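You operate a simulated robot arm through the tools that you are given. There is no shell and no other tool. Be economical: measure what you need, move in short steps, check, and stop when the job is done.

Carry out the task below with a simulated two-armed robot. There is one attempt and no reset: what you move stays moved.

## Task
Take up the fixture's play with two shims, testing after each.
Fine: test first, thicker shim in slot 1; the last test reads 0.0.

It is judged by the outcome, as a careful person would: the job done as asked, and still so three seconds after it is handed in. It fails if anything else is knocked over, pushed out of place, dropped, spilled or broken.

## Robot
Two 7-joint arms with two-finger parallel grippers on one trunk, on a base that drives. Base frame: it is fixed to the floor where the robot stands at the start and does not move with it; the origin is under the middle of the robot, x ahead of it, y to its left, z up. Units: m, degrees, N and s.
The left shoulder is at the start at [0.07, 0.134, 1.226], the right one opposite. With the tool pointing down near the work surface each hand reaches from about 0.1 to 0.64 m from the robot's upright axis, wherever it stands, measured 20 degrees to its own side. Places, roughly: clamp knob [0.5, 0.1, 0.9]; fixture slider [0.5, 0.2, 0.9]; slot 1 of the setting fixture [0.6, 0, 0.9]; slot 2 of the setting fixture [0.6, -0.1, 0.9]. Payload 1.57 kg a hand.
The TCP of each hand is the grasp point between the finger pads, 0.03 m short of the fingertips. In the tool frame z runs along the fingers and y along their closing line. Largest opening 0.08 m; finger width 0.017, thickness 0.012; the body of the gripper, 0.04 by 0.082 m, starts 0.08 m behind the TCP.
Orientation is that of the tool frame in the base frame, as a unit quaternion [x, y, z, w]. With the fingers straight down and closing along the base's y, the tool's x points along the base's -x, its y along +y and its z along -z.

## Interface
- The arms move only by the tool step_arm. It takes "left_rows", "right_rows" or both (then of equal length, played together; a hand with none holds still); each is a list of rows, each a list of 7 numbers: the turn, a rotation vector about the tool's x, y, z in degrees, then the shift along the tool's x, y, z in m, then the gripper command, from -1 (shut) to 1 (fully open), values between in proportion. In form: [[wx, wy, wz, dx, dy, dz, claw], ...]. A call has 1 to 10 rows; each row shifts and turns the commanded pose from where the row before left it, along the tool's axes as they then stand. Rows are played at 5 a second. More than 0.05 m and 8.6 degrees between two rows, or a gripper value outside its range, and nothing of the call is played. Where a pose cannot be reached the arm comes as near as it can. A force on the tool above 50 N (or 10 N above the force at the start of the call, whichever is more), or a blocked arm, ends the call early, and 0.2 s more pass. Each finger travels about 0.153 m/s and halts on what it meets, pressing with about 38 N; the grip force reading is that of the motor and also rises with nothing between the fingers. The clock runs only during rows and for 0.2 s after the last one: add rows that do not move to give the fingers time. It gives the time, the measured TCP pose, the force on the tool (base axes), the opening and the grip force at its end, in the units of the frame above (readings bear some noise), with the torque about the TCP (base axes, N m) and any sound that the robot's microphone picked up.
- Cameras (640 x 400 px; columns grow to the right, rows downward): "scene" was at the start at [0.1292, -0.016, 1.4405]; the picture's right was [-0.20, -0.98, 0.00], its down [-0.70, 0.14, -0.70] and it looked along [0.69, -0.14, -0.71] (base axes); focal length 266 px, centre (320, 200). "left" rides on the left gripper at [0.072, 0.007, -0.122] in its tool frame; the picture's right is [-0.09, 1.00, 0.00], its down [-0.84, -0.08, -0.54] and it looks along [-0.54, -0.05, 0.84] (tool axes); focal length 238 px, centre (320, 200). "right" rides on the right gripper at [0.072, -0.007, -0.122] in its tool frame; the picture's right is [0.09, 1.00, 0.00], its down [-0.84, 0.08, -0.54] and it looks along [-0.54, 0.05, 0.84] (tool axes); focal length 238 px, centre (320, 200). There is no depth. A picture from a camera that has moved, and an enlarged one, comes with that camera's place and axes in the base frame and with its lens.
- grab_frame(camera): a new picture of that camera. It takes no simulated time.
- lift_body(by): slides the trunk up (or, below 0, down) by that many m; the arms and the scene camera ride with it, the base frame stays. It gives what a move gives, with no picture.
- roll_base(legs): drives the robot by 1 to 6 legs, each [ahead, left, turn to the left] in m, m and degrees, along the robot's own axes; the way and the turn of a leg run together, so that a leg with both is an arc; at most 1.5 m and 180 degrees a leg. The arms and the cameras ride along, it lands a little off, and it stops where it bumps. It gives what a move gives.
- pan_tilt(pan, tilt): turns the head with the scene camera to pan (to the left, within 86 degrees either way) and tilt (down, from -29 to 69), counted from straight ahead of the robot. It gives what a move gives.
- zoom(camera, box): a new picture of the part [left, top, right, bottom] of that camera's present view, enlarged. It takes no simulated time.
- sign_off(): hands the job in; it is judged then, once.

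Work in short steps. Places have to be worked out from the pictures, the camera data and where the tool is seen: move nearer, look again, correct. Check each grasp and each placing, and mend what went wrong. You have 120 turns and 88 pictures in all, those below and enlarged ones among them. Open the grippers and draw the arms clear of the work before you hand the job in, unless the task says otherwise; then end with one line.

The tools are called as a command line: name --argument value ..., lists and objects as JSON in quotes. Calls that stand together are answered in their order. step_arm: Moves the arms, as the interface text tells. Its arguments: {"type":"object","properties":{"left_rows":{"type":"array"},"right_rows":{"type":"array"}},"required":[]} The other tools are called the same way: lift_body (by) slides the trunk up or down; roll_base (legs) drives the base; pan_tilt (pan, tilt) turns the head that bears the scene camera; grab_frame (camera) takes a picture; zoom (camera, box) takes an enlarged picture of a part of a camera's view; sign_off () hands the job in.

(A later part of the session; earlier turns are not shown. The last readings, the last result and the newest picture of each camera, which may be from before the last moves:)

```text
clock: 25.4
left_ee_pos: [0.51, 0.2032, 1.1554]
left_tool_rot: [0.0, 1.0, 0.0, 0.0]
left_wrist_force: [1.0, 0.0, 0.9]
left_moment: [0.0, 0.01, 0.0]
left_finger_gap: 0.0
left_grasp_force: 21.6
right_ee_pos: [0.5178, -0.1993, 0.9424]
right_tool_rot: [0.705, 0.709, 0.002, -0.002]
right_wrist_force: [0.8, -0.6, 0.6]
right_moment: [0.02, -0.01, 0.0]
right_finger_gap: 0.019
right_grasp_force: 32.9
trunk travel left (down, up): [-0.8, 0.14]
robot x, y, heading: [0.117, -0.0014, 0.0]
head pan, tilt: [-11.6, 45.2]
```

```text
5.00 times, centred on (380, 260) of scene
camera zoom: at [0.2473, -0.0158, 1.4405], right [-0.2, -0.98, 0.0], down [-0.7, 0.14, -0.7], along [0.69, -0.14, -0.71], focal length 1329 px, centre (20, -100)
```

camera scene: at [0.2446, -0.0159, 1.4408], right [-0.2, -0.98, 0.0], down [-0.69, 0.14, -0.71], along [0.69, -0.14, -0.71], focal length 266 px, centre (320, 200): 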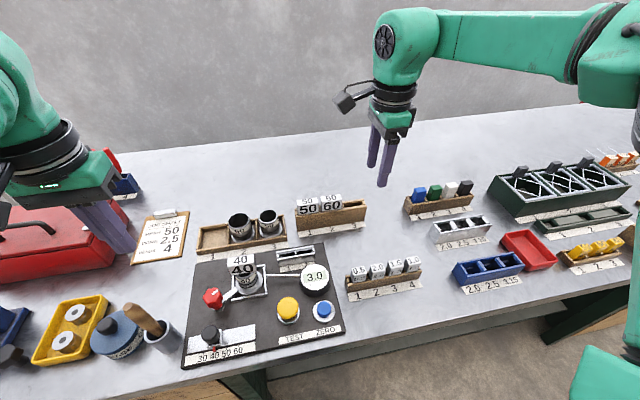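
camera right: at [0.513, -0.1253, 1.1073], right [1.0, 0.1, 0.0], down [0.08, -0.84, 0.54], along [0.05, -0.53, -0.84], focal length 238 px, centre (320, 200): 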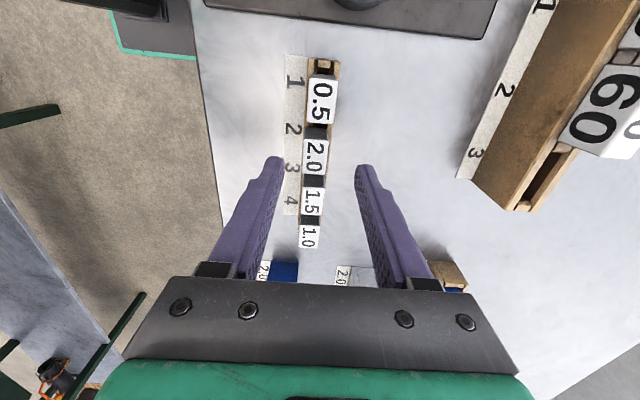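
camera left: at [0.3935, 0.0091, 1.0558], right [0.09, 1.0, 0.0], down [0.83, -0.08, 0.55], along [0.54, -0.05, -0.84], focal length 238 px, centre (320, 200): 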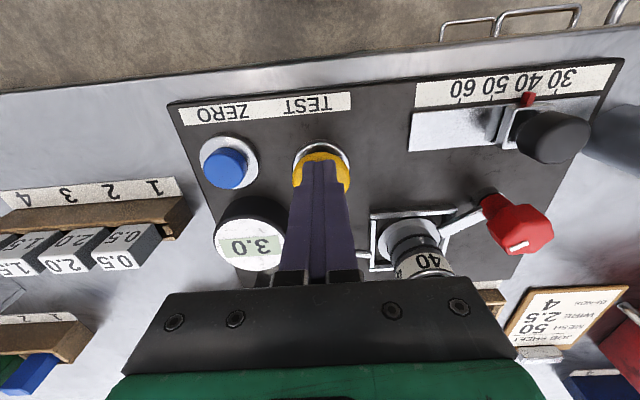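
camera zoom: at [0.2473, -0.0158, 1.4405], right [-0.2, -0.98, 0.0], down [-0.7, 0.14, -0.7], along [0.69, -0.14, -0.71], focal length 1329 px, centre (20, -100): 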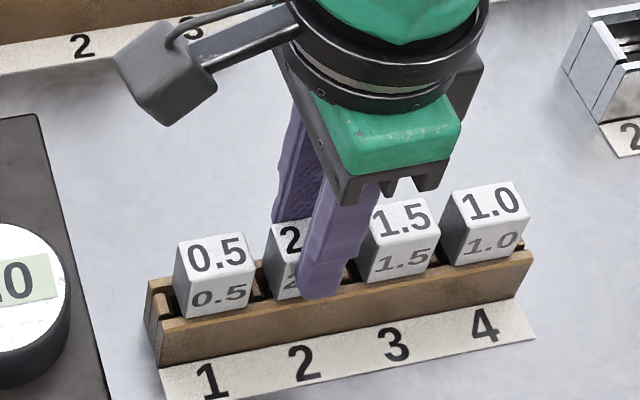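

Gripped at 0.019 m with no side force. I lift straight up.

step_arm --right_rows '[[0, 0, 0, 0, 0, -0.01, -1], [0, 0, 0, 0, 0, -0.02, -1], [0, 0, 0, 0, 0, -0.03, -1], [0, 0, 0, 0, 0, -0.03, -1], [0, 0, 0, 0, 0, -0.01, -1], [0, 0, 0, 0, 0, 0, -1]]'

zoom --camera "scene" --box '[300, 150, 460, 300]'

grab_frame --camera "right"

```text
clock: 26.8
left_ee_pos: [0.5099, 0.2025, 1.1554]
left_tool_rot: [0.0, 1.0, 0.0, -0.001]
left_wrist_force: [-0.3, -0.1, 0.2]
left_moment: [0.01, -0.03, 0.0]
left_finger_gap: 0.0001
left_grasp_force: 21.4
right_ee_pos: [0.5161, -0.1983, 1.0414]
right_tool_rot: [0.706, 0.709, 0.003, -0.002]
right_wrist_force: [0.3, -0.4, -0.3]
right_moment: [-0.01, -0.02, 0.0]
right_finger_gap: 0.0188
right_grasp_force: 32.9
trunk travel left (down, up): [-0.8, 0.14]
robot x, y, heading: [0.1183, -0.0001, -0.1]
head pan, tilt: [-11.6, 45.2]
```

```text
2.67 times, centred on (380, 225) of scene
camera zoom: at [0.2476, -0.016, 1.4405], right [-0.2, -0.98, 0.0], down [-0.7, 0.14, -0.7], along [0.69, -0.14, -0.71], focal length 709 px, centre (160, 133)
```

zoom: 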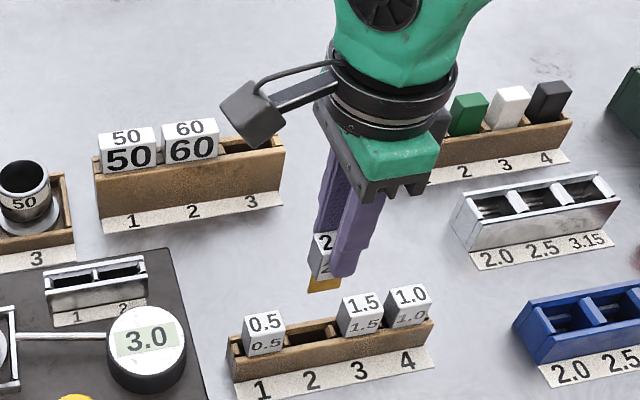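

```text
52 pictures are left
camera right: at [0.5099, -0.1276, 1.164], right [1.0, 0.1, 0.0], down [0.08, -0.84, 0.54], along [0.05, -0.53, -0.84], focal length 238 px, centre (320, 200)
```

right: 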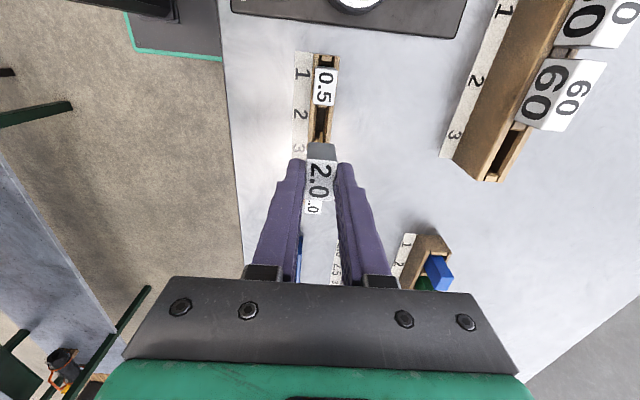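

The 2.0 shim is held: a white block with a brass tongue. I zoom to measure how it sits in the fingers and to locate the slots.

zoom --camera "right" --box '[270, 130, 370, 220]'

zoom --camera "scene" --box '[395, 210, 465, 265]'

zoom --camera "scene" --box '[265, 230, 345, 285]'

```text
4.44 times, centred on (320, 175) of right
camera zoom: at [0.5099, -0.1276, 1.164], right [1.0, 0.1, 0.0], down [0.08, -0.84, 0.54], along [0.05, -0.53, -0.84], focal length 1059 px, centre (320, 311)
```

zoom: 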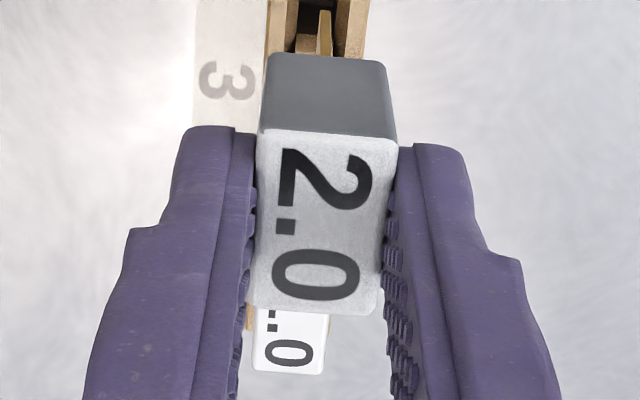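

```text
7.27 times, centred on (430, 238) of scene
camera zoom: at [0.2476, -0.016, 1.4405], right [-0.2, -0.98, 0.0], down [-0.7, 0.14, -0.7], along [0.69, -0.14, -0.71], focal length 1934 px, centre (-480, -73)
```

zoom: 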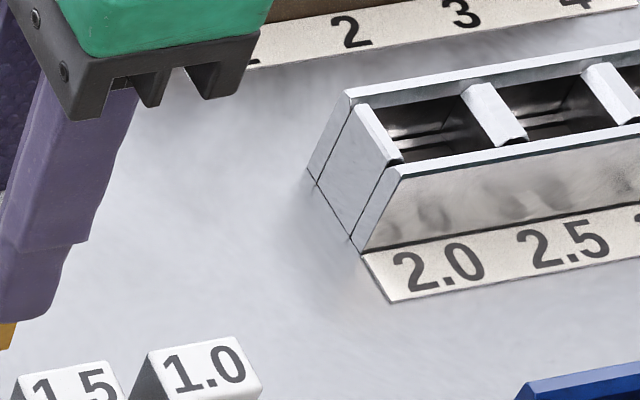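

```text
7.27 times, centred on (305, 258) of scene
camera zoom: at [0.2476, -0.016, 1.4405], right [-0.2, -0.98, 0.0], down [-0.7, 0.14, -0.7], along [0.69, -0.14, -0.71], focal length 1934 px, centre (429, -218)
```

zoom: 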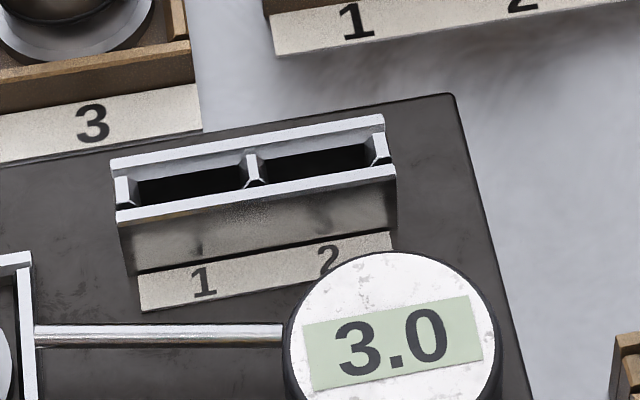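

The block is centred on the TCP within 1–2 mm. Slot 1 is near (0.605, -0.010) and slot 2 near (0.605, -0.051). I move to (0.605, -0.07) at z 1.06 to look at the slots from the right-hand camera.

step_arm --right_rows '[[0, 0, 0, 0, 0.02, -0.02, -1], [0, 0, 0, 0.03, 0.02, 0, -1], [0, 0, 0, 0.035, 0.02, 0, -1], [0, 0, 0, 0.035, 0.02, 0, -1], [0, 0, 0, 0.028, 0.009, 0, -1], [0, 0, 0, 0, 0, 0, -1]]'

grab_frame --camera "right"

zoom --camera "right" --box '[260, 40, 380, 200]'

```text
clock: 28.2
left_ee_pos: [0.5095, 0.2035, 1.1559]
left_tool_rot: [0.0, 1.0, 0.001, 0.001]
left_wrist_force: [-0.1, 0.3, 0.0]
left_moment: [0.01, 0.01, -0.02]
left_finger_gap: 0.0003
left_grasp_force: 21.1
right_ee_pos: [0.5839, -0.0954, 1.0671]
right_tool_rot: [0.706, 0.708, 0.002, -0.001]
right_wrist_force: [0.0, 0.3, -0.8]
right_moment: [0.02, -0.04, -0.01]
right_finger_gap: 0.0187
right_grasp_force: 32.7
right hand out of reach, approached as far as the arm can: row 4, 5
trunk travel left (down, up): [-0.8, 0.14]
robot x, y, heading: [0.1162, -0.004, -0.1]
head pan, tilt: [-11.6, 45.2]
```

```text
48 pictures are left
camera right: at [0.577, -0.0245, 1.1884], right [1.0, 0.1, 0.0], down [0.08, -0.84, 0.54], along [0.05, -0.53, -0.84], focal length 238 px, centre (320, 200)
```

right: 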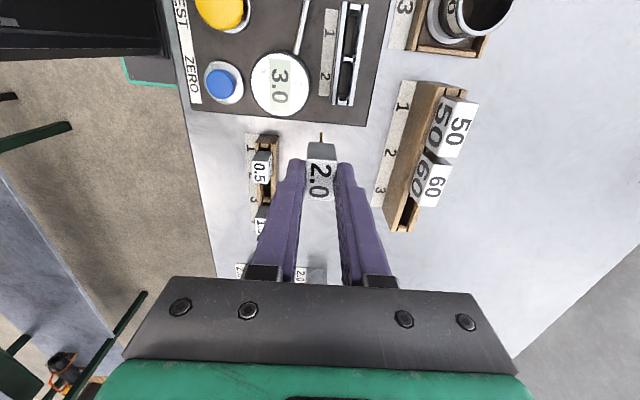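

```text
2.50 times, centred on (320, 120) of right
camera zoom: at [0.577, -0.0245, 1.1884], right [1.0, 0.1, 0.0], down [0.08, -0.84, 0.54], along [0.05, -0.53, -0.84], focal length 596 px, centre (320, 400)
```

zoom: 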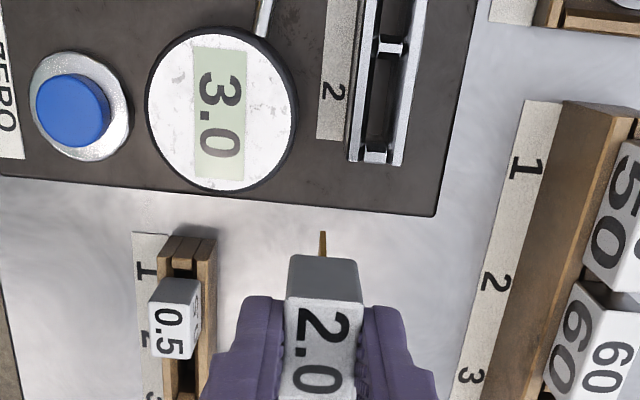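

The wrist reaches its limit at this angle again. If I turn the base about 20° left and shift right, the hand needs less relative yaw; first I draw the right hand up and back.

step_arm --right_rows '[[0, 0, 0, -0.01, -0.01, -0.03, -1], [0, 0, 0, -0.02, -0.03, -0.02, -1], [0, 0, 0, -0.025, -0.03, -0.02, -1], [0, 0, 0, -0.025, -0.03, -0.02, -1], [0, 0, 0, -0.025, -0.03, -0.02, -1], [0, 0, 0, 0, 0, 0, -1]]'

roll_base --legs '[[-0.017, -0.08, 0], [0, 0, 20]]'

grab_frame --camera "scene"

```text
clock: 29.6
left_ee_pos: [0.51, 0.2041, 1.1554]
left_tool_rot: [0.0, 1.0, -0.001, 0.0]
left_wrist_force: [-0.1, 0.2, 0.1]
left_moment: [0.0, 0.01, 0.0]
left_finger_gap: 0.0001
left_grasp_force: 21.5
right_ee_pos: [0.4534, -0.2017, 1.1751]
right_tool_rot: [0.705, 0.709, 0.002, -0.001]
right_wrist_force: [0.3, 0.1, -1.5]
right_moment: [-0.01, -0.01, 0.05]
right_finger_gap: 0.0185
right_grasp_force: 33.0
trunk travel left (down, up): [-0.8, 0.14]
robot x, y, heading: [0.1159, 0.001, -0.2]
head pan, tilt: [-11.6, 45.2]
```

```text
clock: 31.8
left_ee_pos: [0.4002, 0.2446, 1.1555]
left_tool_rot: [-0.172, 0.985, 0.001, 0.0]
left_wrist_force: [-0.1, 0.4, 0.2]
left_moment: [0.01, 0.01, 0.04]
left_finger_gap: 0.0001
left_grasp_force: 21.3
right_ee_pos: [0.4855, -0.1558, 1.1762]
right_tool_rot: [0.573, 0.82, 0.002, -0.002]
right_wrist_force: [-0.1, -0.6, -0.6]
right_moment: [0.03, 0.0, 0.0]
right_finger_gap: 0.0187
right_grasp_force: 32.7
trunk travel left (down, up): [-0.8, 0.14]
robot x, y, heading: [0.1047, -0.0795, 19.7]
head pan, tilt: [-11.6, 45.2]
```

```text
46 pictures are left
camera scene: at [0.2288, -0.051, 1.4405], right [0.14, -0.99, 0.0], down [-0.7, -0.1, -0.7], along [0.7, 0.1, -0.71], focal length 266 px, centre (320, 200)
```

scene: 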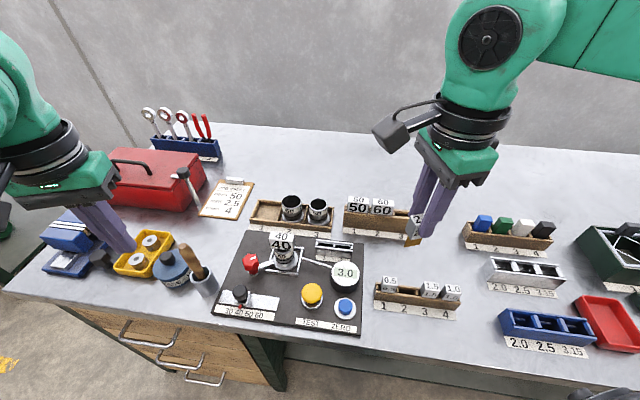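

Now I turn the hand back to 90° and move to (0.605, -0.07) at z≈1.07.

step_arm --right_rows '[[0, 0, 7, 0, 0, 0, -1], [0, 0, 7, 0, 0, 0, -1], [0, 0, 6.1, 0, 0, 0, -1], [0, 0, 0, 0.02, 0.035, 0.02, -1], [0, 0, 0, 0.02, 0.035, 0.02, -1], [0, 0, 0, 0.02, 0.035, 0.02, -1], [0, 0, 0, 0.02, 0.015, 0.03, -1], [0, 0, 0, 0, 0, 0.02, -1], [0, 0, 0, 0, 0, 0, -1]]'

zoom --camera "right" --box '[240, 20, 400, 220]'

zoom --camera "scene" --box '[220, 160, 420, 300]'

```text
clock: 33.8
left_ee_pos: [0.3998, 0.2436, 1.1559]
left_tool_rot: [-0.173, 0.985, 0.0, 0.0]
left_wrist_force: [-0.7, 0.2, -0.2]
left_moment: [0.0, -0.01, -0.02]
left_finger_gap: 0.0
left_grasp_force: 21.1
right_ee_pos: [0.6044, -0.0742, 1.0651]
right_tool_rot: [0.707, 0.707, 0.002, -0.002]
right_wrist_force: [-0.1, -0.1, -0.1]
right_moment: [-0.02, -0.01, -0.01]
right_finger_gap: 0.0188
right_grasp_force: 33.0
trunk travel left (down, up): [-0.8, 0.14]
robot x, y, heading: [0.1014, -0.0812, 20.0]
head pan, tilt: [-11.6, 45.2]
```

```text
2.00 times, centred on (320, 120) of right
camera zoom: at [0.5986, -0.0029, 1.187], right [1.0, 0.09, 0.0], down [0.08, -0.84, 0.54], along [0.05, -0.53, -0.84], focal length 477 px, centre (320, 360)
```

zoom: 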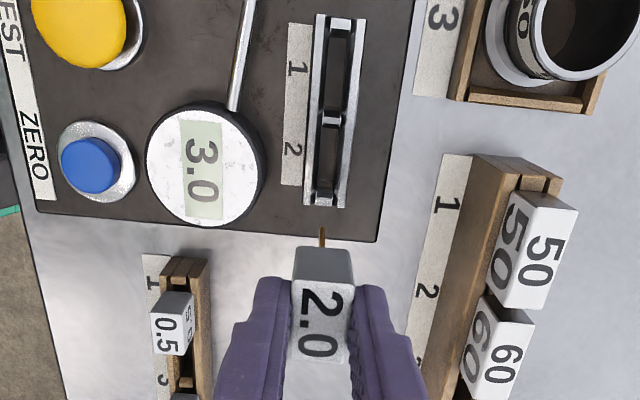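

```text
2.86 times, centred on (320, 230) of scene
camera zoom: at [0.2276, -0.0511, 1.4406], right [0.14, -0.99, 0.0], down [-0.7, -0.1, -0.7], along [0.7, 0.1, -0.71], focal length 760 px, centre (320, 114)
```

zoom: 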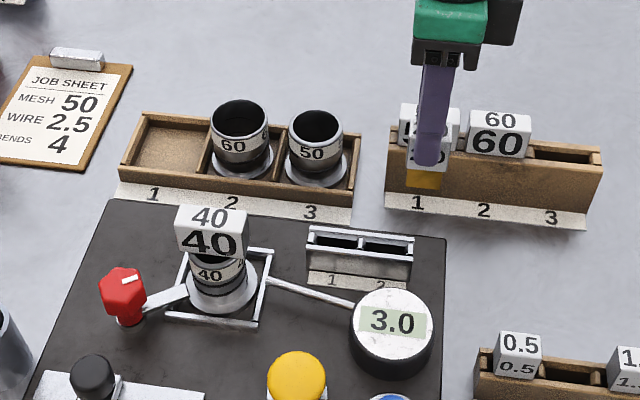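

Reached. The slots line up at x≈0.608, slot 1 y≈-0.009, slot 2 y≈-0.051; the tongue is thin in x. I move above slot 1 and down to just over the rim.

step_arm --right_rows '[[0, 0, 0, 0.033, 0.0025, 0, -1], [0, 0, 0, 0.0325, 0, 0, -1], [0, 0, 0, 0, 0, 0.03, -1], [0, 0, 0, 0, 0, 0.03, -1], [0, 0, 0, 0, 0, 0.012, -1], [0, 0, 0, 0, 0, 0, -1]]'

zoom --camera "right" --box '[260, 90, 380, 210]'

zoom --camera "scene" --box '[300, 210, 380, 260]'

```text
clock: 35.2
left_ee_pos: [0.4005, 0.2447, 1.1564]
left_tool_rot: [-0.173, 0.985, 0.0, 0.0]
left_wrist_force: [0.2, 0.4, 0.6]
left_moment: [0.03, -0.02, 0.01]
left_finger_gap: 0.0
left_grasp_force: 21.8
right_ee_pos: [0.5928, -0.037, 0.9992]
right_tool_rot: [0.707, 0.707, 0.002, -0.002]
right_wrist_force: [-0.2, 1.0, -0.2]
right_moment: [-0.01, 0.01, 0.01]
right_finger_gap: 0.0186
right_grasp_force: 32.8
right hand out of reach, approached as far as the arm can: row 2, 3, 4, 5
trunk travel left (down, up): [-0.8, 0.14]
robot x, y, heading: [0.0988, -0.0794, 19.8]
head pan, tilt: [-11.6, 45.2]
```

```text
3.33 times, centred on (320, 150) of right
camera zoom: at [0.5869, 0.0338, 1.1213], right [1.0, 0.09, 0.0], down [0.08, -0.84, 0.54], along [0.05, -0.53, -0.84], focal length 794 px, centre (320, 367)
```

zoom: 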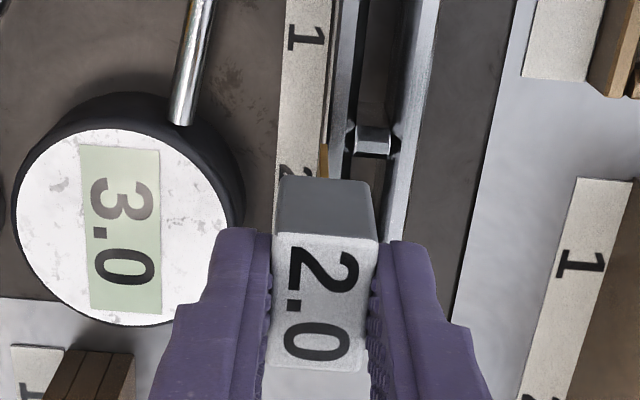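

```text
8.00 times, centred on (340, 235) of scene
camera zoom: at [0.2281, -0.0513, 1.4405], right [0.14, -0.99, 0.0], down [-0.7, -0.1, -0.7], along [0.7, 0.1, -0.71], focal length 2127 px, centre (160, -80)
```

zoom: 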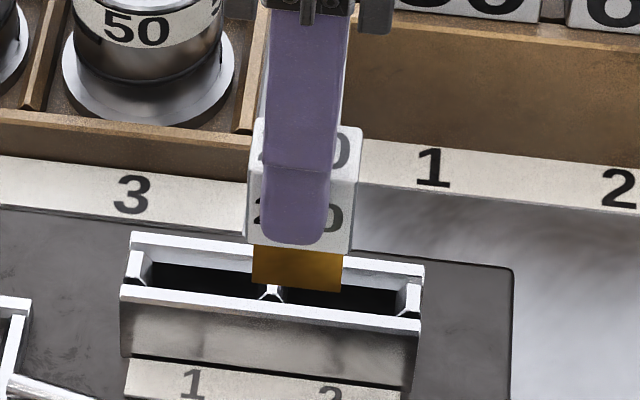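

Slot 1 is just past the limit. I raise and draw back the hand, then shift the base (about 0.09 ahead, 0.12 left) so that slot 1 lies nearer and on the right arm's own side.

step_arm --right_rows '[[0, 0, 0, 0, 0, -0.04, -1], [0, 0, 0, 0, 0, -0.04, -1], [0, 0, 0, -0.03, -0.02, -0.03, -1], [0, 0, 0, -0.03, -0.02, -0.03, -1], [0, 0, 0, -0.03, -0.03, -0.02, -1], [0, 0, 0, -0.03, -0.03, 0, -1], [0, 0, 0, 0, 0, 0, -1]]'

roll_base --legs '[[0, 0.121, 0], [0.088, 0, 0]]'

grab_frame --camera "scene"

```text
clock: 36.8
left_ee_pos: [0.4006, 0.2453, 1.1555]
left_tool_rot: [-0.173, 0.985, 0.0, 0.0]
left_wrist_force: [-0.1, 0.9, -0.3]
left_moment: [-0.02, 0.01, 0.05]
left_finger_gap: 0.0
left_grasp_force: 21.5
right_ee_pos: [0.494, -0.1589, 1.1588]
right_tool_rot: [0.706, 0.708, 0.001, -0.003]
right_wrist_force: [0.5, 0.6, -0.4]
right_moment: [-0.03, -0.01, 0.0]
right_finger_gap: 0.0187
right_grasp_force: 33.1
trunk travel left (down, up): [-0.8, 0.14]
robot x, y, heading: [0.1015, -0.0763, 20.0]
head pan, tilt: [-11.6, 45.2]
```

```text
clock: 38.7
left_ee_pos: [0.4395, 0.3845, 1.1581]
left_tool_rot: [-0.173, 0.985, 0.0, 0.002]
left_wrist_force: [0.0, -0.3, -0.1]
left_moment: [0.05, -0.03, 0.01]
left_finger_gap: 0.0003
left_grasp_force: 21.1
right_ee_pos: [0.5317, -0.0183, 1.1609]
right_tool_rot: [0.708, 0.707, 0.004, -0.001]
right_wrist_force: [-0.6, -0.4, -0.5]
right_moment: [-0.01, -0.03, 0.0]
right_finger_gap: 0.0188
right_grasp_force: 32.9
trunk travel left (down, up): [-0.8, 0.14]
robot x, y, heading: [0.1482, 0.0643, 19.9]
head pan, tilt: [-11.6, 45.2]
```

```text
41 pictures are left
camera scene: at [0.2661, 0.0898, 1.441], right [0.14, -0.99, 0.0], down [-0.7, -0.1, -0.71], along [0.7, 0.1, -0.71], focal length 266 px, centre (320, 200)
```

scene: 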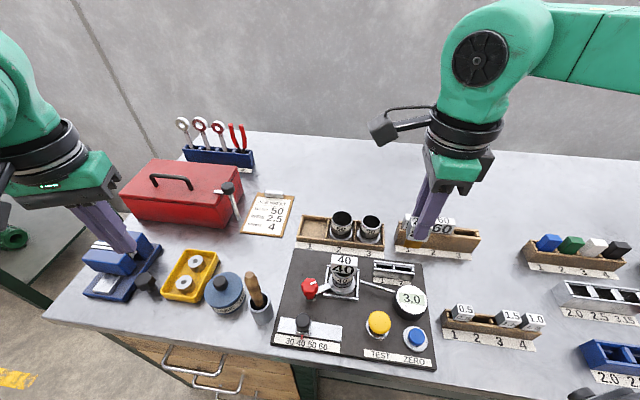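

Now I move the hand over slot 1 (0.607, -0.009) and lower to z≈1.0, tongue just over the rim.

step_arm --right_rows '[[0, 0, 0, 0.005, 0.04, 0, -1], [0, 0, 0, 0.005, 0.035, 0.02, -1], [0, 0, 0, 0, 0, 0.045, -1], [0, 0, 0, 0, 0, 0.045, -1], [0, 0, 0, 0, 0, 0.045, -1], [0, 0, 0, 0, 0, 0, -1]]'

zoom --camera "right" --box '[260, 90, 380, 210]'

zoom --camera "scene" --box '[360, 240, 440, 290]'

```text
clock: 40.1
left_ee_pos: [0.4421, 0.3858, 1.1557]
left_tool_rot: [-0.173, 0.985, 0.0, 0.001]
left_wrist_force: [0.0, 0.5, -0.3]
left_moment: [0.04, 0.02, 0.01]
left_finger_gap: 0.0002
left_grasp_force: 21.8
right_ee_pos: [0.6111, -0.0067, 1.0046]
right_tool_rot: [0.707, 0.707, 0.001, -0.001]
right_wrist_force: [-0.6, 0.5, -0.3]
right_moment: [0.01, 0.0, 0.0]
right_finger_gap: 0.0186
right_grasp_force: 32.8
trunk travel left (down, up): [-0.8, 0.14]
robot x, y, heading: [0.1465, 0.0628, 19.9]
head pan, tilt: [-11.6, 45.2]
```

```text
3.33 times, centred on (320, 150) of right
camera zoom: at [0.6044, 0.0659, 1.1261], right [1.0, 0.09, 0.0], down [0.08, -0.84, 0.54], along [0.05, -0.54, -0.84], focal length 794 px, centre (320, 367)
```

zoom: 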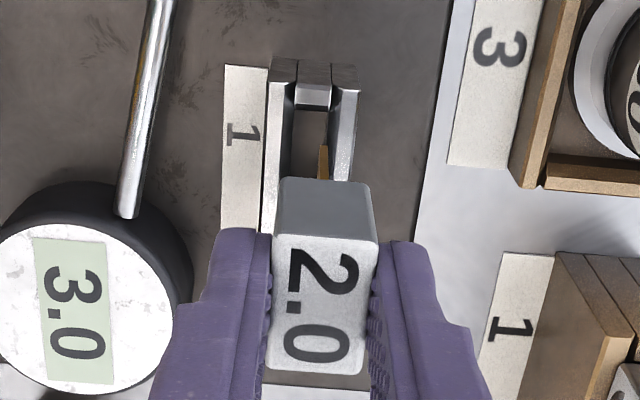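

```text
8.00 times, centred on (400, 265) of scene
camera zoom: at [0.2702, 0.0911, 1.4405], right [0.14, -0.99, 0.0], down [-0.7, -0.1, -0.7], along [0.7, 0.1, -0.71], focal length 2127 px, centre (-320, -320)
```

zoom: 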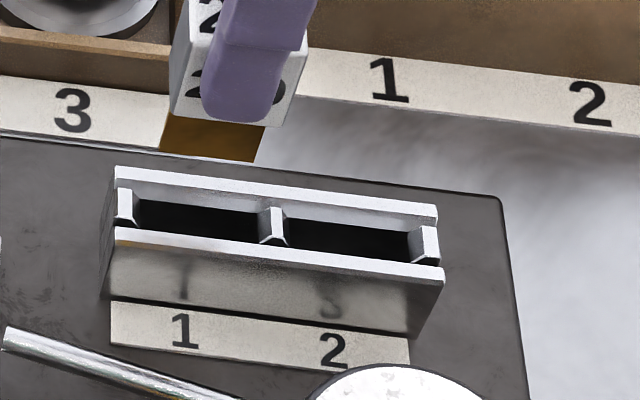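

The tongue needs about -3 mm in x and -2 mm in y to be centred in slot 1. I correct and lower in steps.

step_arm --right_rows '[[0, 0, 0, -0.002, -0.003, 0, -1], [0, 0, 0, 0, 0, 0.01, -1], [0, 0, 0, 0, 0, 0.01, -1], [0, 0, 0, 0, 0, 0.01, -1], [0, 0, 0, 0, 0, 0, -1]]'

zoom --camera "right" --box '[260, 90, 380, 210]'

zoom --camera "scene" --box '[360, 240, 440, 290]'

```text
clock: 41.3
left_ee_pos: [0.4426, 0.3857, 1.1552]
left_tool_rot: [-0.173, 0.985, 0.0, -0.001]
left_wrist_force: [-0.8, -0.4, 0.0]
left_moment: [-0.01, 0.01, 0.0]
left_finger_gap: 0.0001
left_grasp_force: 21.4
right_ee_pos: [0.6075, -0.0082, 0.9746]
right_tool_rot: [0.707, 0.707, 0.001, -0.002]
right_wrist_force: [-0.1, 0.0, -0.5]
right_moment: [0.02, 0.02, -0.01]
right_finger_gap: 0.0188
right_grasp_force: 33.3
trunk travel left (down, up): [-0.8, 0.14]
robot x, y, heading: [0.1418, 0.0634, 19.9]
head pan, tilt: [-11.6, 45.2]
```

```text
3.33 times, centred on (320, 150) of right
camera zoom: at [0.6017, 0.0634, 1.0961], right [1.0, 0.09, 0.0], down [0.08, -0.84, 0.54], along [0.05, -0.53, -0.84], focal length 794 px, centre (320, 367)
```

zoom: 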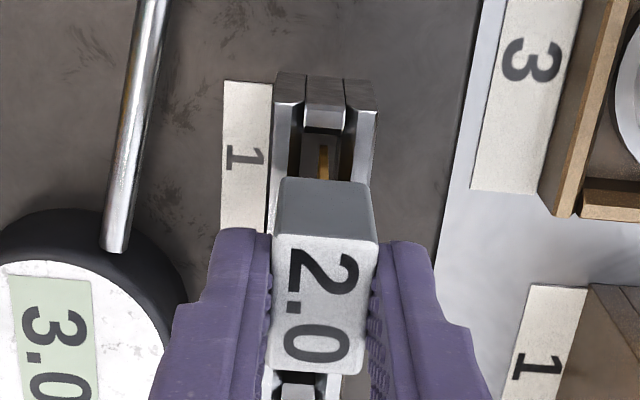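

```text
8.00 times, centred on (400, 265) of scene
camera zoom: at [0.2703, 0.0911, 1.4405], right [0.14, -0.99, 0.0], down [-0.7, -0.1, -0.7], along [0.7, 0.1, -0.71], focal length 2127 px, centre (-320, -320)
```

zoom: 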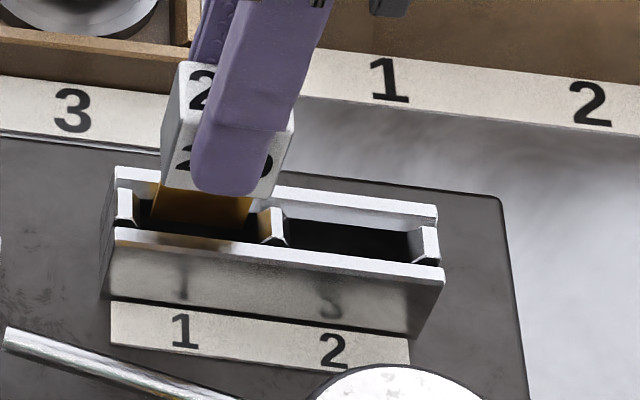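

The tongue is entering slot 1 cleanly in the middle. I lower further in small steps until it seats.

step_arm --right_rows '[[0, 0, 0, 0, 0, 0.008, -1], [0, 0, 0, 0, 0, 0.006, -1], [0, 0, 0, 0, 0, 0.004, -1], [0, 0, 0, 0, 0, 0.003, -1], [0, 0, 0, 0, 0, 0, -1]]'

zoom --camera "scene" --box '[360, 240, 440, 290]'

```text
clock: 42.5
left_ee_pos: [0.4423, 0.3859, 1.1571]
left_tool_rot: [-0.173, 0.985, -0.001, 0.0]
left_wrist_force: [0.6, 0.1, -0.3]
left_moment: [-0.02, -0.03, -0.01]
left_finger_gap: 0.0002
left_grasp_force: 20.8
right_ee_pos: [0.6071, -0.0073, 0.9526]
right_tool_rot: [0.707, 0.707, 0.002, -0.002]
right_wrist_force: [0.3, -0.8, -0.2]
right_moment: [0.02, 0.0, 0.01]
right_finger_gap: 0.0187
right_grasp_force: 33.1
trunk travel left (down, up): [-0.8, 0.14]
robot x, y, heading: [0.1439, 0.0617, 19.8]
head pan, tilt: [-11.6, 45.2]
```

```text
8.00 times, centred on (400, 265) of scene
camera zoom: at [0.2704, 0.091, 1.4405], right [0.14, -0.99, 0.0], down [-0.7, -0.1, -0.7], along [0.7, 0.1, -0.71], focal length 2127 px, centre (-320, -320)
```

zoom: 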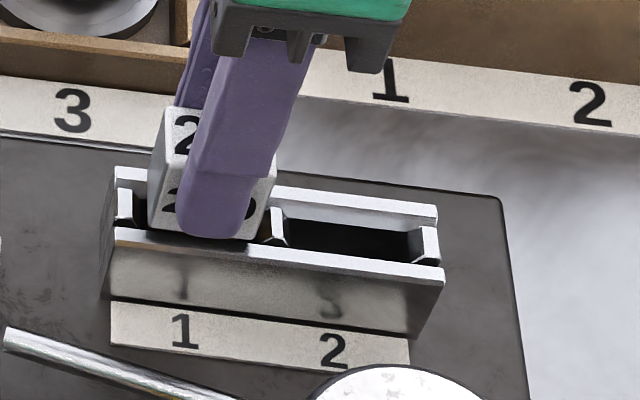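

No contact force yet; a few more 2 mm steps.

step_arm --right_rows '[[0, 0, 0, 0, 0, 0.002, -1], [0, 0, 0, 0, 0, 0.002, -1], [0, 0, 0, 0, 0, 0.002, -1], [0, 0, 0, 0, 0, 0.002, -1], [0, 0, 0, 0, 0, 0, -1]]'

zoom --camera "scene" --box '[360, 240, 440, 290]'

```text
clock: 43.7
left_ee_pos: [0.4413, 0.3862, 1.1559]
left_tool_rot: [-0.173, 0.985, 0.0, 0.002]
left_wrist_force: [0.5, -0.6, -0.9]
left_moment: [-0.01, 0.01, -0.01]
left_finger_gap: 0.0
left_grasp_force: 21.5
right_ee_pos: [0.6069, -0.0072, 0.9475]
right_tool_rot: [0.707, 0.707, 0.005, -0.001]
right_wrist_force: [8.7, -2.8, 28.0]
right_moment: [0.02, -0.25, 0.0]
right_finger_gap: 0.0185
right_grasp_force: 33.5
trunk travel left (down, up): [-0.8, 0.14]
robot x, y, heading: [0.1414, 0.0599, 19.9]
head pan, tilt: [-11.6, 45.2]
```

```text
8.00 times, centred on (400, 265) of scene
camera zoom: at [0.2679, 0.091, 1.4409], right [0.14, -0.99, 0.0], down [-0.7, -0.1, -0.71], along [0.7, 0.1, -0.71], focal length 2127 px, centre (-320, -320)
```

zoom: 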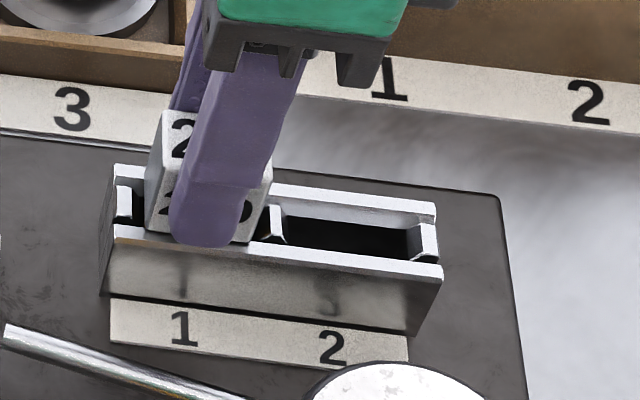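

Contact at TCP z≈0.948 (28 N up): the shim is on the bottom. I ease off, open a little and withdraw upward.

step_arm --right_rows '[[0, 0, 0, 0, 0, -0.002, -1], [0, 0, 0, 0, 0, 0, -0.3], [0, 0, 0, 0, 0, 0, -0.1], [0, 0, 0, 0, 0, -0.02, -0.1], [0, 0, 0, 0, 0, -0.03, -0.1], [0, 0, 0, 0, 0, -0.04, -0.1], [0, 0, 0, 0, 0, 0, -0.1]]'

zoom --camera "scene" --box '[340, 230, 440, 300]'

zoom --camera "right" --box '[240, 60, 400, 180]'

```text
clock: 45.3
left_ee_pos: [0.4445, 0.3863, 1.1564]
left_tool_rot: [-0.173, 0.985, 0.0, -0.001]
left_wrist_force: [0.2, -0.3, -0.5]
left_moment: [-0.02, 0.01, -0.04]
left_finger_gap: 0.0003
left_grasp_force: 20.9
right_ee_pos: [0.607, -0.0094, 1.0376]
right_tool_rot: [0.707, 0.707, 0.0, -0.002]
right_wrist_force: [-0.5, 0.0, 0.2]
right_moment: [-0.02, 0.02, -0.06]
right_finger_gap: 0.036
right_grasp_force: 0.1
trunk travel left (down, up): [-0.8, 0.14]
robot x, y, heading: [0.146, 0.0611, 20.1]
head pan, tilt: [-11.6, 45.2]
```

```text
5.71 times, centred on (390, 265) of scene
camera zoom: at [0.2709, 0.0911, 1.4404], right [0.14, -0.99, 0.0], down [-0.7, -0.1, -0.7], along [0.7, 0.1, -0.71], focal length 1519 px, centre (-80, -171)
```

zoom: 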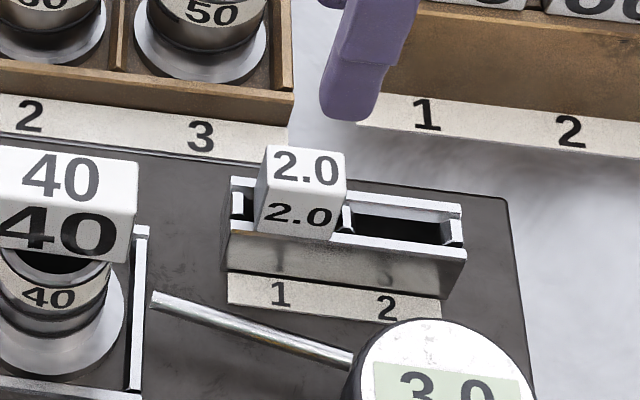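

```text
3.33 times, centred on (320, 120) of right
camera zoom: at [0.6015, 0.0628, 1.1592], right [1.0, 0.09, 0.0], down [0.08, -0.84, 0.54], along [0.05, -0.53, -0.84], focal length 794 px, centre (320, 467)
```

zoom: 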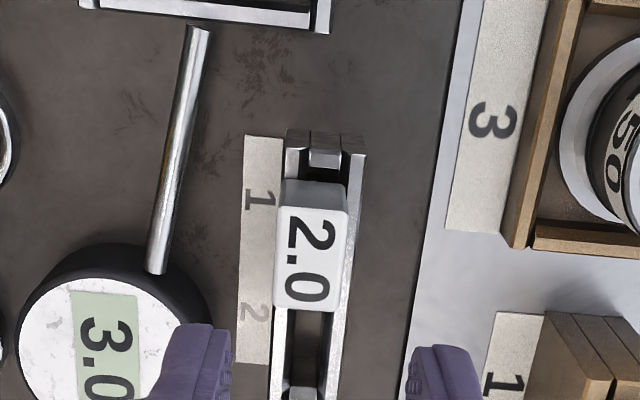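

The 2.0 shim stands upright in slot 1. Now the second test: I shut the right hand, move over TEST (0.467, 0.003) and press.

step_arm --right_rows '[[0, 0, 0, 0, 0, -0.04, -0.1], [0, 0, 0, 0, -0.01, -0.03, -1], [0, 0, 0, 0.003, -0.045, 0, -1], [0, 0, 0, 0.003, -0.045, 0, -1], [0, 0, 0, 0.006, -0.04, 0, -1], [0, 0, 0, 0, 0, 0.045, -1], [0, 0, 0, 0, 0, 0.045, -1], [0, 0, 0, 0, 0, 0, -1]]'

grab_frame --camera "scene"

```text
clock: 47.1
left_ee_pos: [0.4414, 0.3874, 1.1577]
left_tool_rot: [-0.173, 0.985, 0.0, 0.001]
left_wrist_force: [-0.2, 0.8, 0.1]
left_moment: [0.03, 0.01, 0.01]
left_finger_gap: 0.0
left_grasp_force: 21.0
right_ee_pos: [0.4654, 0.0023, 1.0165]
right_tool_rot: [0.707, 0.707, 0.003, -0.002]
right_wrist_force: [0.3, 0.8, -1.2]
right_moment: [-0.03, 0.01, -0.01]
right_finger_gap: 0.0
right_grasp_force: 21.3
trunk travel left (down, up): [-0.8, 0.14]
robot x, y, heading: [0.1407, 0.0622, 19.9]
head pan, tilt: [-11.6, 45.2]
```

```text
32 pictures are left
camera scene: at [0.269, 0.0909, 1.4407], right [0.14, -0.99, 0.0], down [-0.7, -0.1, -0.7], along [0.7, 0.1, -0.71], focal length 266 px, centre (320, 200)
```

scene: 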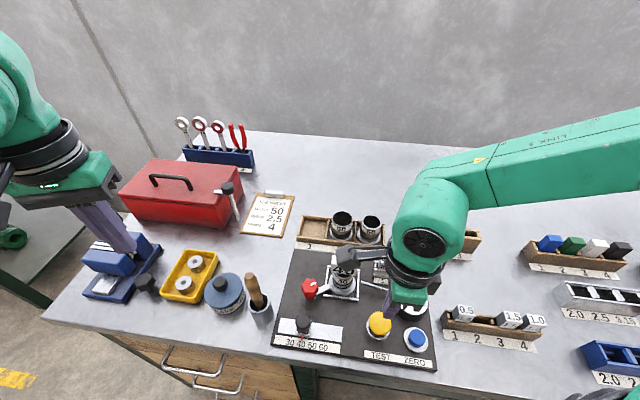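

The fingertips are over TEST and the hand camera keeps clear of the 40 part (x 0.46 against 0.56). I lower and press.

step_arm --right_rows '[[0, 0, 0, 0.001, 0.001, 0.04, -1], [0, 0, 0, 0, 0, 0.025, -1], [0, 0, 0, 0, 0, 0.008, -1], [0, 0, 0, 0, 0, 0.004, -1], [0, 0, 0, 0, 0, 0.004, -1], [0, 0, 0, 0, 0, 0.003, -1], [0, 0, 0, 0, 0, 0.002, -1], [0, 0, 0, 0, 0, 0, -1]]'

```text
clock: 48.9
left_ee_pos: [0.4401, 0.3862, 1.1566]
left_tool_rot: [-0.173, 0.985, 0.0, 0.0]
left_wrist_force: [0.2, -0.3, 0.1]
left_moment: [0.01, -0.02, -0.02]
left_finger_gap: 0.0003
left_grasp_force: 21.5
right_ee_pos: [0.4664, 0.0049, 0.9322]
right_tool_rot: [0.707, 0.707, 0.003, -0.001]
right_wrist_force: [2.9, -3.7, 28.4]
right_moment: [-0.15, -0.39, -0.01]
right_finger_gap: 0.0
right_grasp_force: 21.4
trunk travel left (down, up): [-0.8, 0.14]
robot x, y, heading: [0.1438, 0.0623, 19.9]
head pan, tilt: [-11.6, 45.2]
heard: click
```

Click heard. I rise straight up and read the dial.

step_arm --right_rows '[[0, 0, 0, 0, 0, -0.02, -1], [0, 0, 0, 0, 0, -0.04, -1], [0, 0, 0, 0, 0, -0.045, -1], [0, 0, 0, 0, 0, -0.045, -1], [0, 0, 0, -0.045, 0, 0, -0.1], [0, 0, 0, -0.045, 0, 0, -0.1], [0, 0, 0, -0.045, 0.01, 0, -0.1], [0, 0, 0, -0.045, 0.01, 0, -0.1], [0, 0, 0, 0, 0, 0, -0.1]]'

grab_frame --camera "scene"

```text
clock: 50.9
left_ee_pos: [0.4435, 0.3862, 1.1562]
left_tool_rot: [-0.173, 0.985, 0.0, 0.0]
left_wrist_force: [0.8, -0.3, -0.2]
left_moment: [-0.01, 0.02, 0.01]
left_finger_gap: 0.0
left_grasp_force: 21.4
right_ee_pos: [0.4903, -0.1747, 1.0787]
right_tool_rot: [0.707, 0.707, 0.002, -0.002]
right_wrist_force: [0.8, 0.6, -0.6]
right_moment: [0.0, 0.02, -0.04]
right_finger_gap: 0.0362
right_grasp_force: 0.1
trunk travel left (down, up): [-0.8, 0.14]
robot x, y, heading: [0.1423, 0.0596, 19.9]
head pan, tilt: [-11.6, 45.2]
```

```text
31 pictures are left
camera scene: at [0.271, 0.0909, 1.4404], right [0.14, -0.99, 0.0], down [-0.7, -0.1, -0.7], along [0.7, 0.1, -0.71], focal length 266 px, centre (320, 200)
```

scene: 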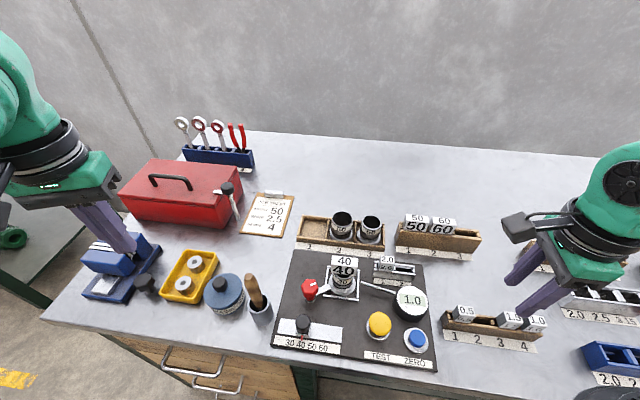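

The dial now reads 1.0, so the 1.0 shim is right for slot 2. I move over it (about 0.517, -0.281).

step_arm --right_rows '[[0, 0, 0, -0.035, 0.009, 0, 0.2], [0, 0, 0, -0.035, 0.009, 0, 0.2], [0, 0, 0, -0.035, 0.009, 0, 0.2], [0, 0, 0, 0, 0, 0.04, 0.2], [0, 0, 0, 0, 0, 0.05, 0.2], [0, 0, 0, 0, 0, 0, 0.2]]'

grab_frame --camera "right"

zoom --camera "scene" --box '[420, 260, 580, 370]'

```text
clock: 52.3
left_ee_pos: [0.4422, 0.3867, 1.1568]
left_tool_rot: [-0.173, 0.985, 0.0, 0.0]
left_wrist_force: [-0.3, -0.3, -0.7]
left_moment: [0.0, -0.04, -0.01]
left_finger_gap: 0.0
left_grasp_force: 20.8
right_ee_pos: [0.5149, -0.2808, 0.9903]
right_tool_rot: [0.707, 0.708, 0.002, -0.002]
right_wrist_force: [0.0, 0.0, -0.1]
right_moment: [0.0, -0.04, 0.0]
right_finger_gap: 0.048
right_grasp_force: 0.1
trunk travel left (down, up): [-0.8, 0.14]
robot x, y, heading: [0.1441, 0.062, 19.7]
head pan, tilt: [-11.6, 45.2]
```

```text
30 pictures are left
camera right: at [0.5095, -0.2091, 1.1112], right [1.0, 0.09, 0.0], down [0.08, -0.84, 0.54], along [0.05, -0.54, -0.84], focal length 238 px, centre (320, 200)
```

right: 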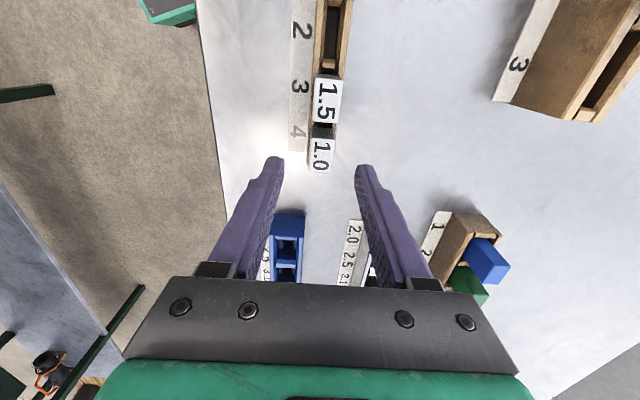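

```text
3.64 times, centred on (500, 315) of scene
camera zoom: at [0.2697, 0.0912, 1.4406], right [0.14, -0.99, 0.0], down [-0.7, -0.1, -0.7], along [0.7, 0.1, -0.71], focal length 967 px, centre (-334, -218)
```

zoom: 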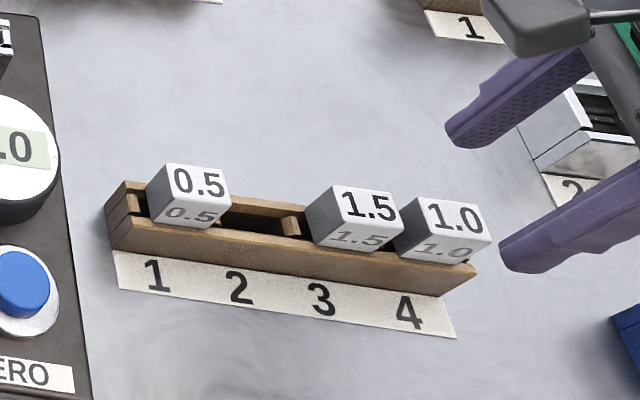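

The 1.0 block is at (0.517, -0.282), nearly under the TCP. I correct 2 mm, go down to the same grasp height (0.943) and close.

step_arm --right_rows '[[0, 0, 0, -0.001, 0.002, 0.02, 0.2], [0, 0, 0, 0, 0, 0.015, 0.2], [0, 0, 0, 0, 0, 0.012, 0.2], [0, 0, 0, 0, 0, 0, 0.2], [0, 0, 0, 0, 0, 0, -0.3], [0, 0, 0, 0, 0, 0, -1], [0, 0, 0, 0, 0, 0, -1]]'

zoom --camera "scene" --box '[420, 260, 580, 370]'

```text
clock: 53.9
left_ee_pos: [0.443, 0.3868, 1.1564]
left_tool_rot: [-0.172, 0.985, 0.0, -0.001]
left_wrist_force: [0.6, 0.0, -0.3]
left_moment: [-0.03, 0.0, -0.02]
left_finger_gap: 0.0
left_grasp_force: 21.1
right_ee_pos: [0.5189, -0.2814, 0.9421]
right_tool_rot: [0.707, 0.707, 0.002, -0.002]
right_wrist_force: [-0.2, 0.8, 0.5]
right_moment: [-0.01, 0.0, -0.03]
right_finger_gap: 0.0185
right_grasp_force: 33.2
trunk travel left (down, up): [-0.8, 0.14]
robot x, y, heading: [0.1467, 0.0617, 19.6]
head pan, tilt: [-11.6, 45.2]
```

```text
3.64 times, centred on (500, 315) of scene
camera zoom: at [0.2704, 0.0909, 1.4405], right [0.14, -0.99, 0.0], down [-0.7, -0.1, -0.7], along [0.7, 0.1, -0.71], focal length 967 px, centre (-334, -218)
```

zoom: 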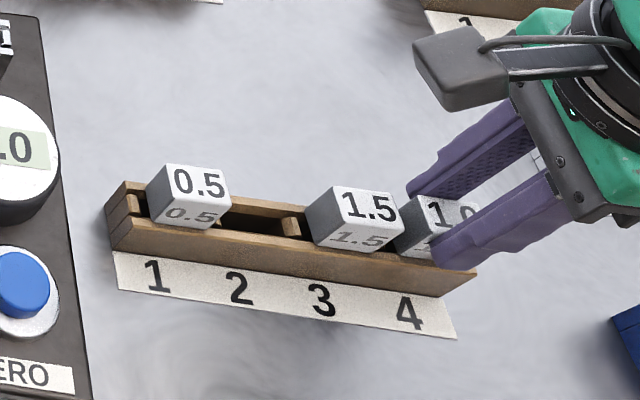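

Good grip (0.0185 m). I lift straight up and carry the shim to above slot 2 (0.607, -0.05).

step_arm --right_rows '[[0, 0, 0, 0, 0, -0.015, -1], [0, 0, 0, 0, 0, -0.03, -1], [0, 0, 0, 0, 0, -0.045, -1], [0, 0, 0, 0, 0, -0.045, -1], [0, 0, 0, 0.044, 0.018, 0, -1], [0, 0, 0, 0.045, 0.018, 0, -1], [0, 0, 0, 0.045, 0.018, 0, -1], [0, 0, 0, 0.045, 0.017, 0, -1], [0, 0, 0, 0.045, 0.017, 0, -1], [0, 0, 0, 0, 0, 0, -1]]'

step_arm --right_rows '[[0, 0, 0, 0.006, 0, 0.04, -1], [0, 0, 0, 0, 0, 0.032, -1], [0, 0, 0, 0, 0, 0, -1]]'

zoom --camera "right" --box '[260, 90, 380, 210]'

zoom --camera "scene" --box '[360, 240, 440, 290]'

```text
clock: 56.1
left_ee_pos: [0.4427, 0.3863, 1.1546]
left_tool_rot: [-0.172, 0.985, 0.0, 0.001]
left_wrist_force: [-0.2, 0.2, 0.2]
left_moment: [0.0, 0.0, 0.03]
left_finger_gap: 0.0002
left_grasp_force: 21.1
right_ee_pos: [0.6066, -0.0584, 1.0792]
right_tool_rot: [0.708, 0.707, 0.003, -0.002]
right_wrist_force: [-0.6, 0.4, -0.5]
right_moment: [-0.01, 0.02, 0.02]
right_finger_gap: 0.0187
right_grasp_force: 33.3
trunk travel left (down, up): [-0.8, 0.14]
robot x, y, heading: [0.1398, 0.0658, 20.1]
head pan, tilt: [-11.6, 45.2]
```

```text
clock: 56.9
left_ee_pos: [0.4426, 0.3853, 1.1557]
left_tool_rot: [-0.172, 0.985, 0.001, 0.0]
left_wrist_force: [-0.3, 0.1, -0.1]
left_moment: [-0.02, -0.01, -0.02]
left_finger_gap: 0.0
left_grasp_force: 21.3
right_ee_pos: [0.6049, -0.0519, 1.0061]
right_tool_rot: [0.707, 0.707, 0.003, -0.003]
right_wrist_force: [0.2, 0.4, -0.1]
right_moment: [-0.01, -0.01, 0.03]
right_finger_gap: 0.0187
right_grasp_force: 32.7
trunk travel left (down, up): [-0.8, 0.14]
robot x, y, heading: [0.1428, 0.0592, 20.0]
head pan, tilt: [-11.6, 45.2]
```

```text
3.33 times, centred on (320, 150) of right
camera zoom: at [0.5992, 0.0191, 1.1274], right [1.0, 0.09, 0.0], down [0.08, -0.84, 0.54], along [0.05, -0.53, -0.84], focal length 794 px, centre (320, 367)
```

zoom: 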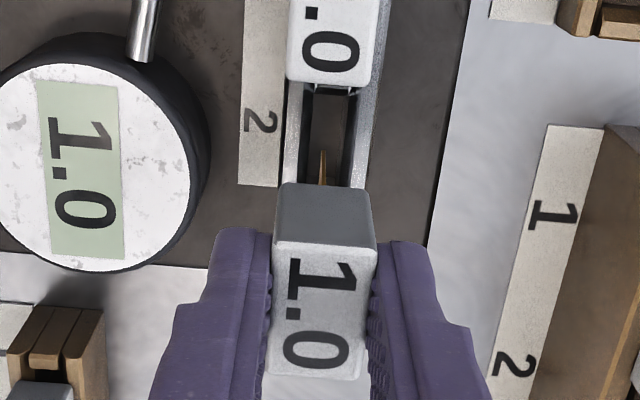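

```text
8.00 times, centred on (400, 265) of scene
camera zoom: at [0.2697, 0.0905, 1.4406], right [0.14, -0.99, 0.0], down [-0.7, -0.1, -0.7], along [0.7, 0.1, -0.71], focal length 2127 px, centre (-320, -320)
```

zoom: 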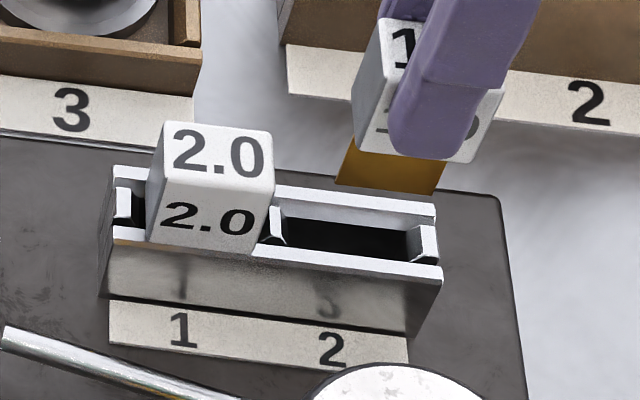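

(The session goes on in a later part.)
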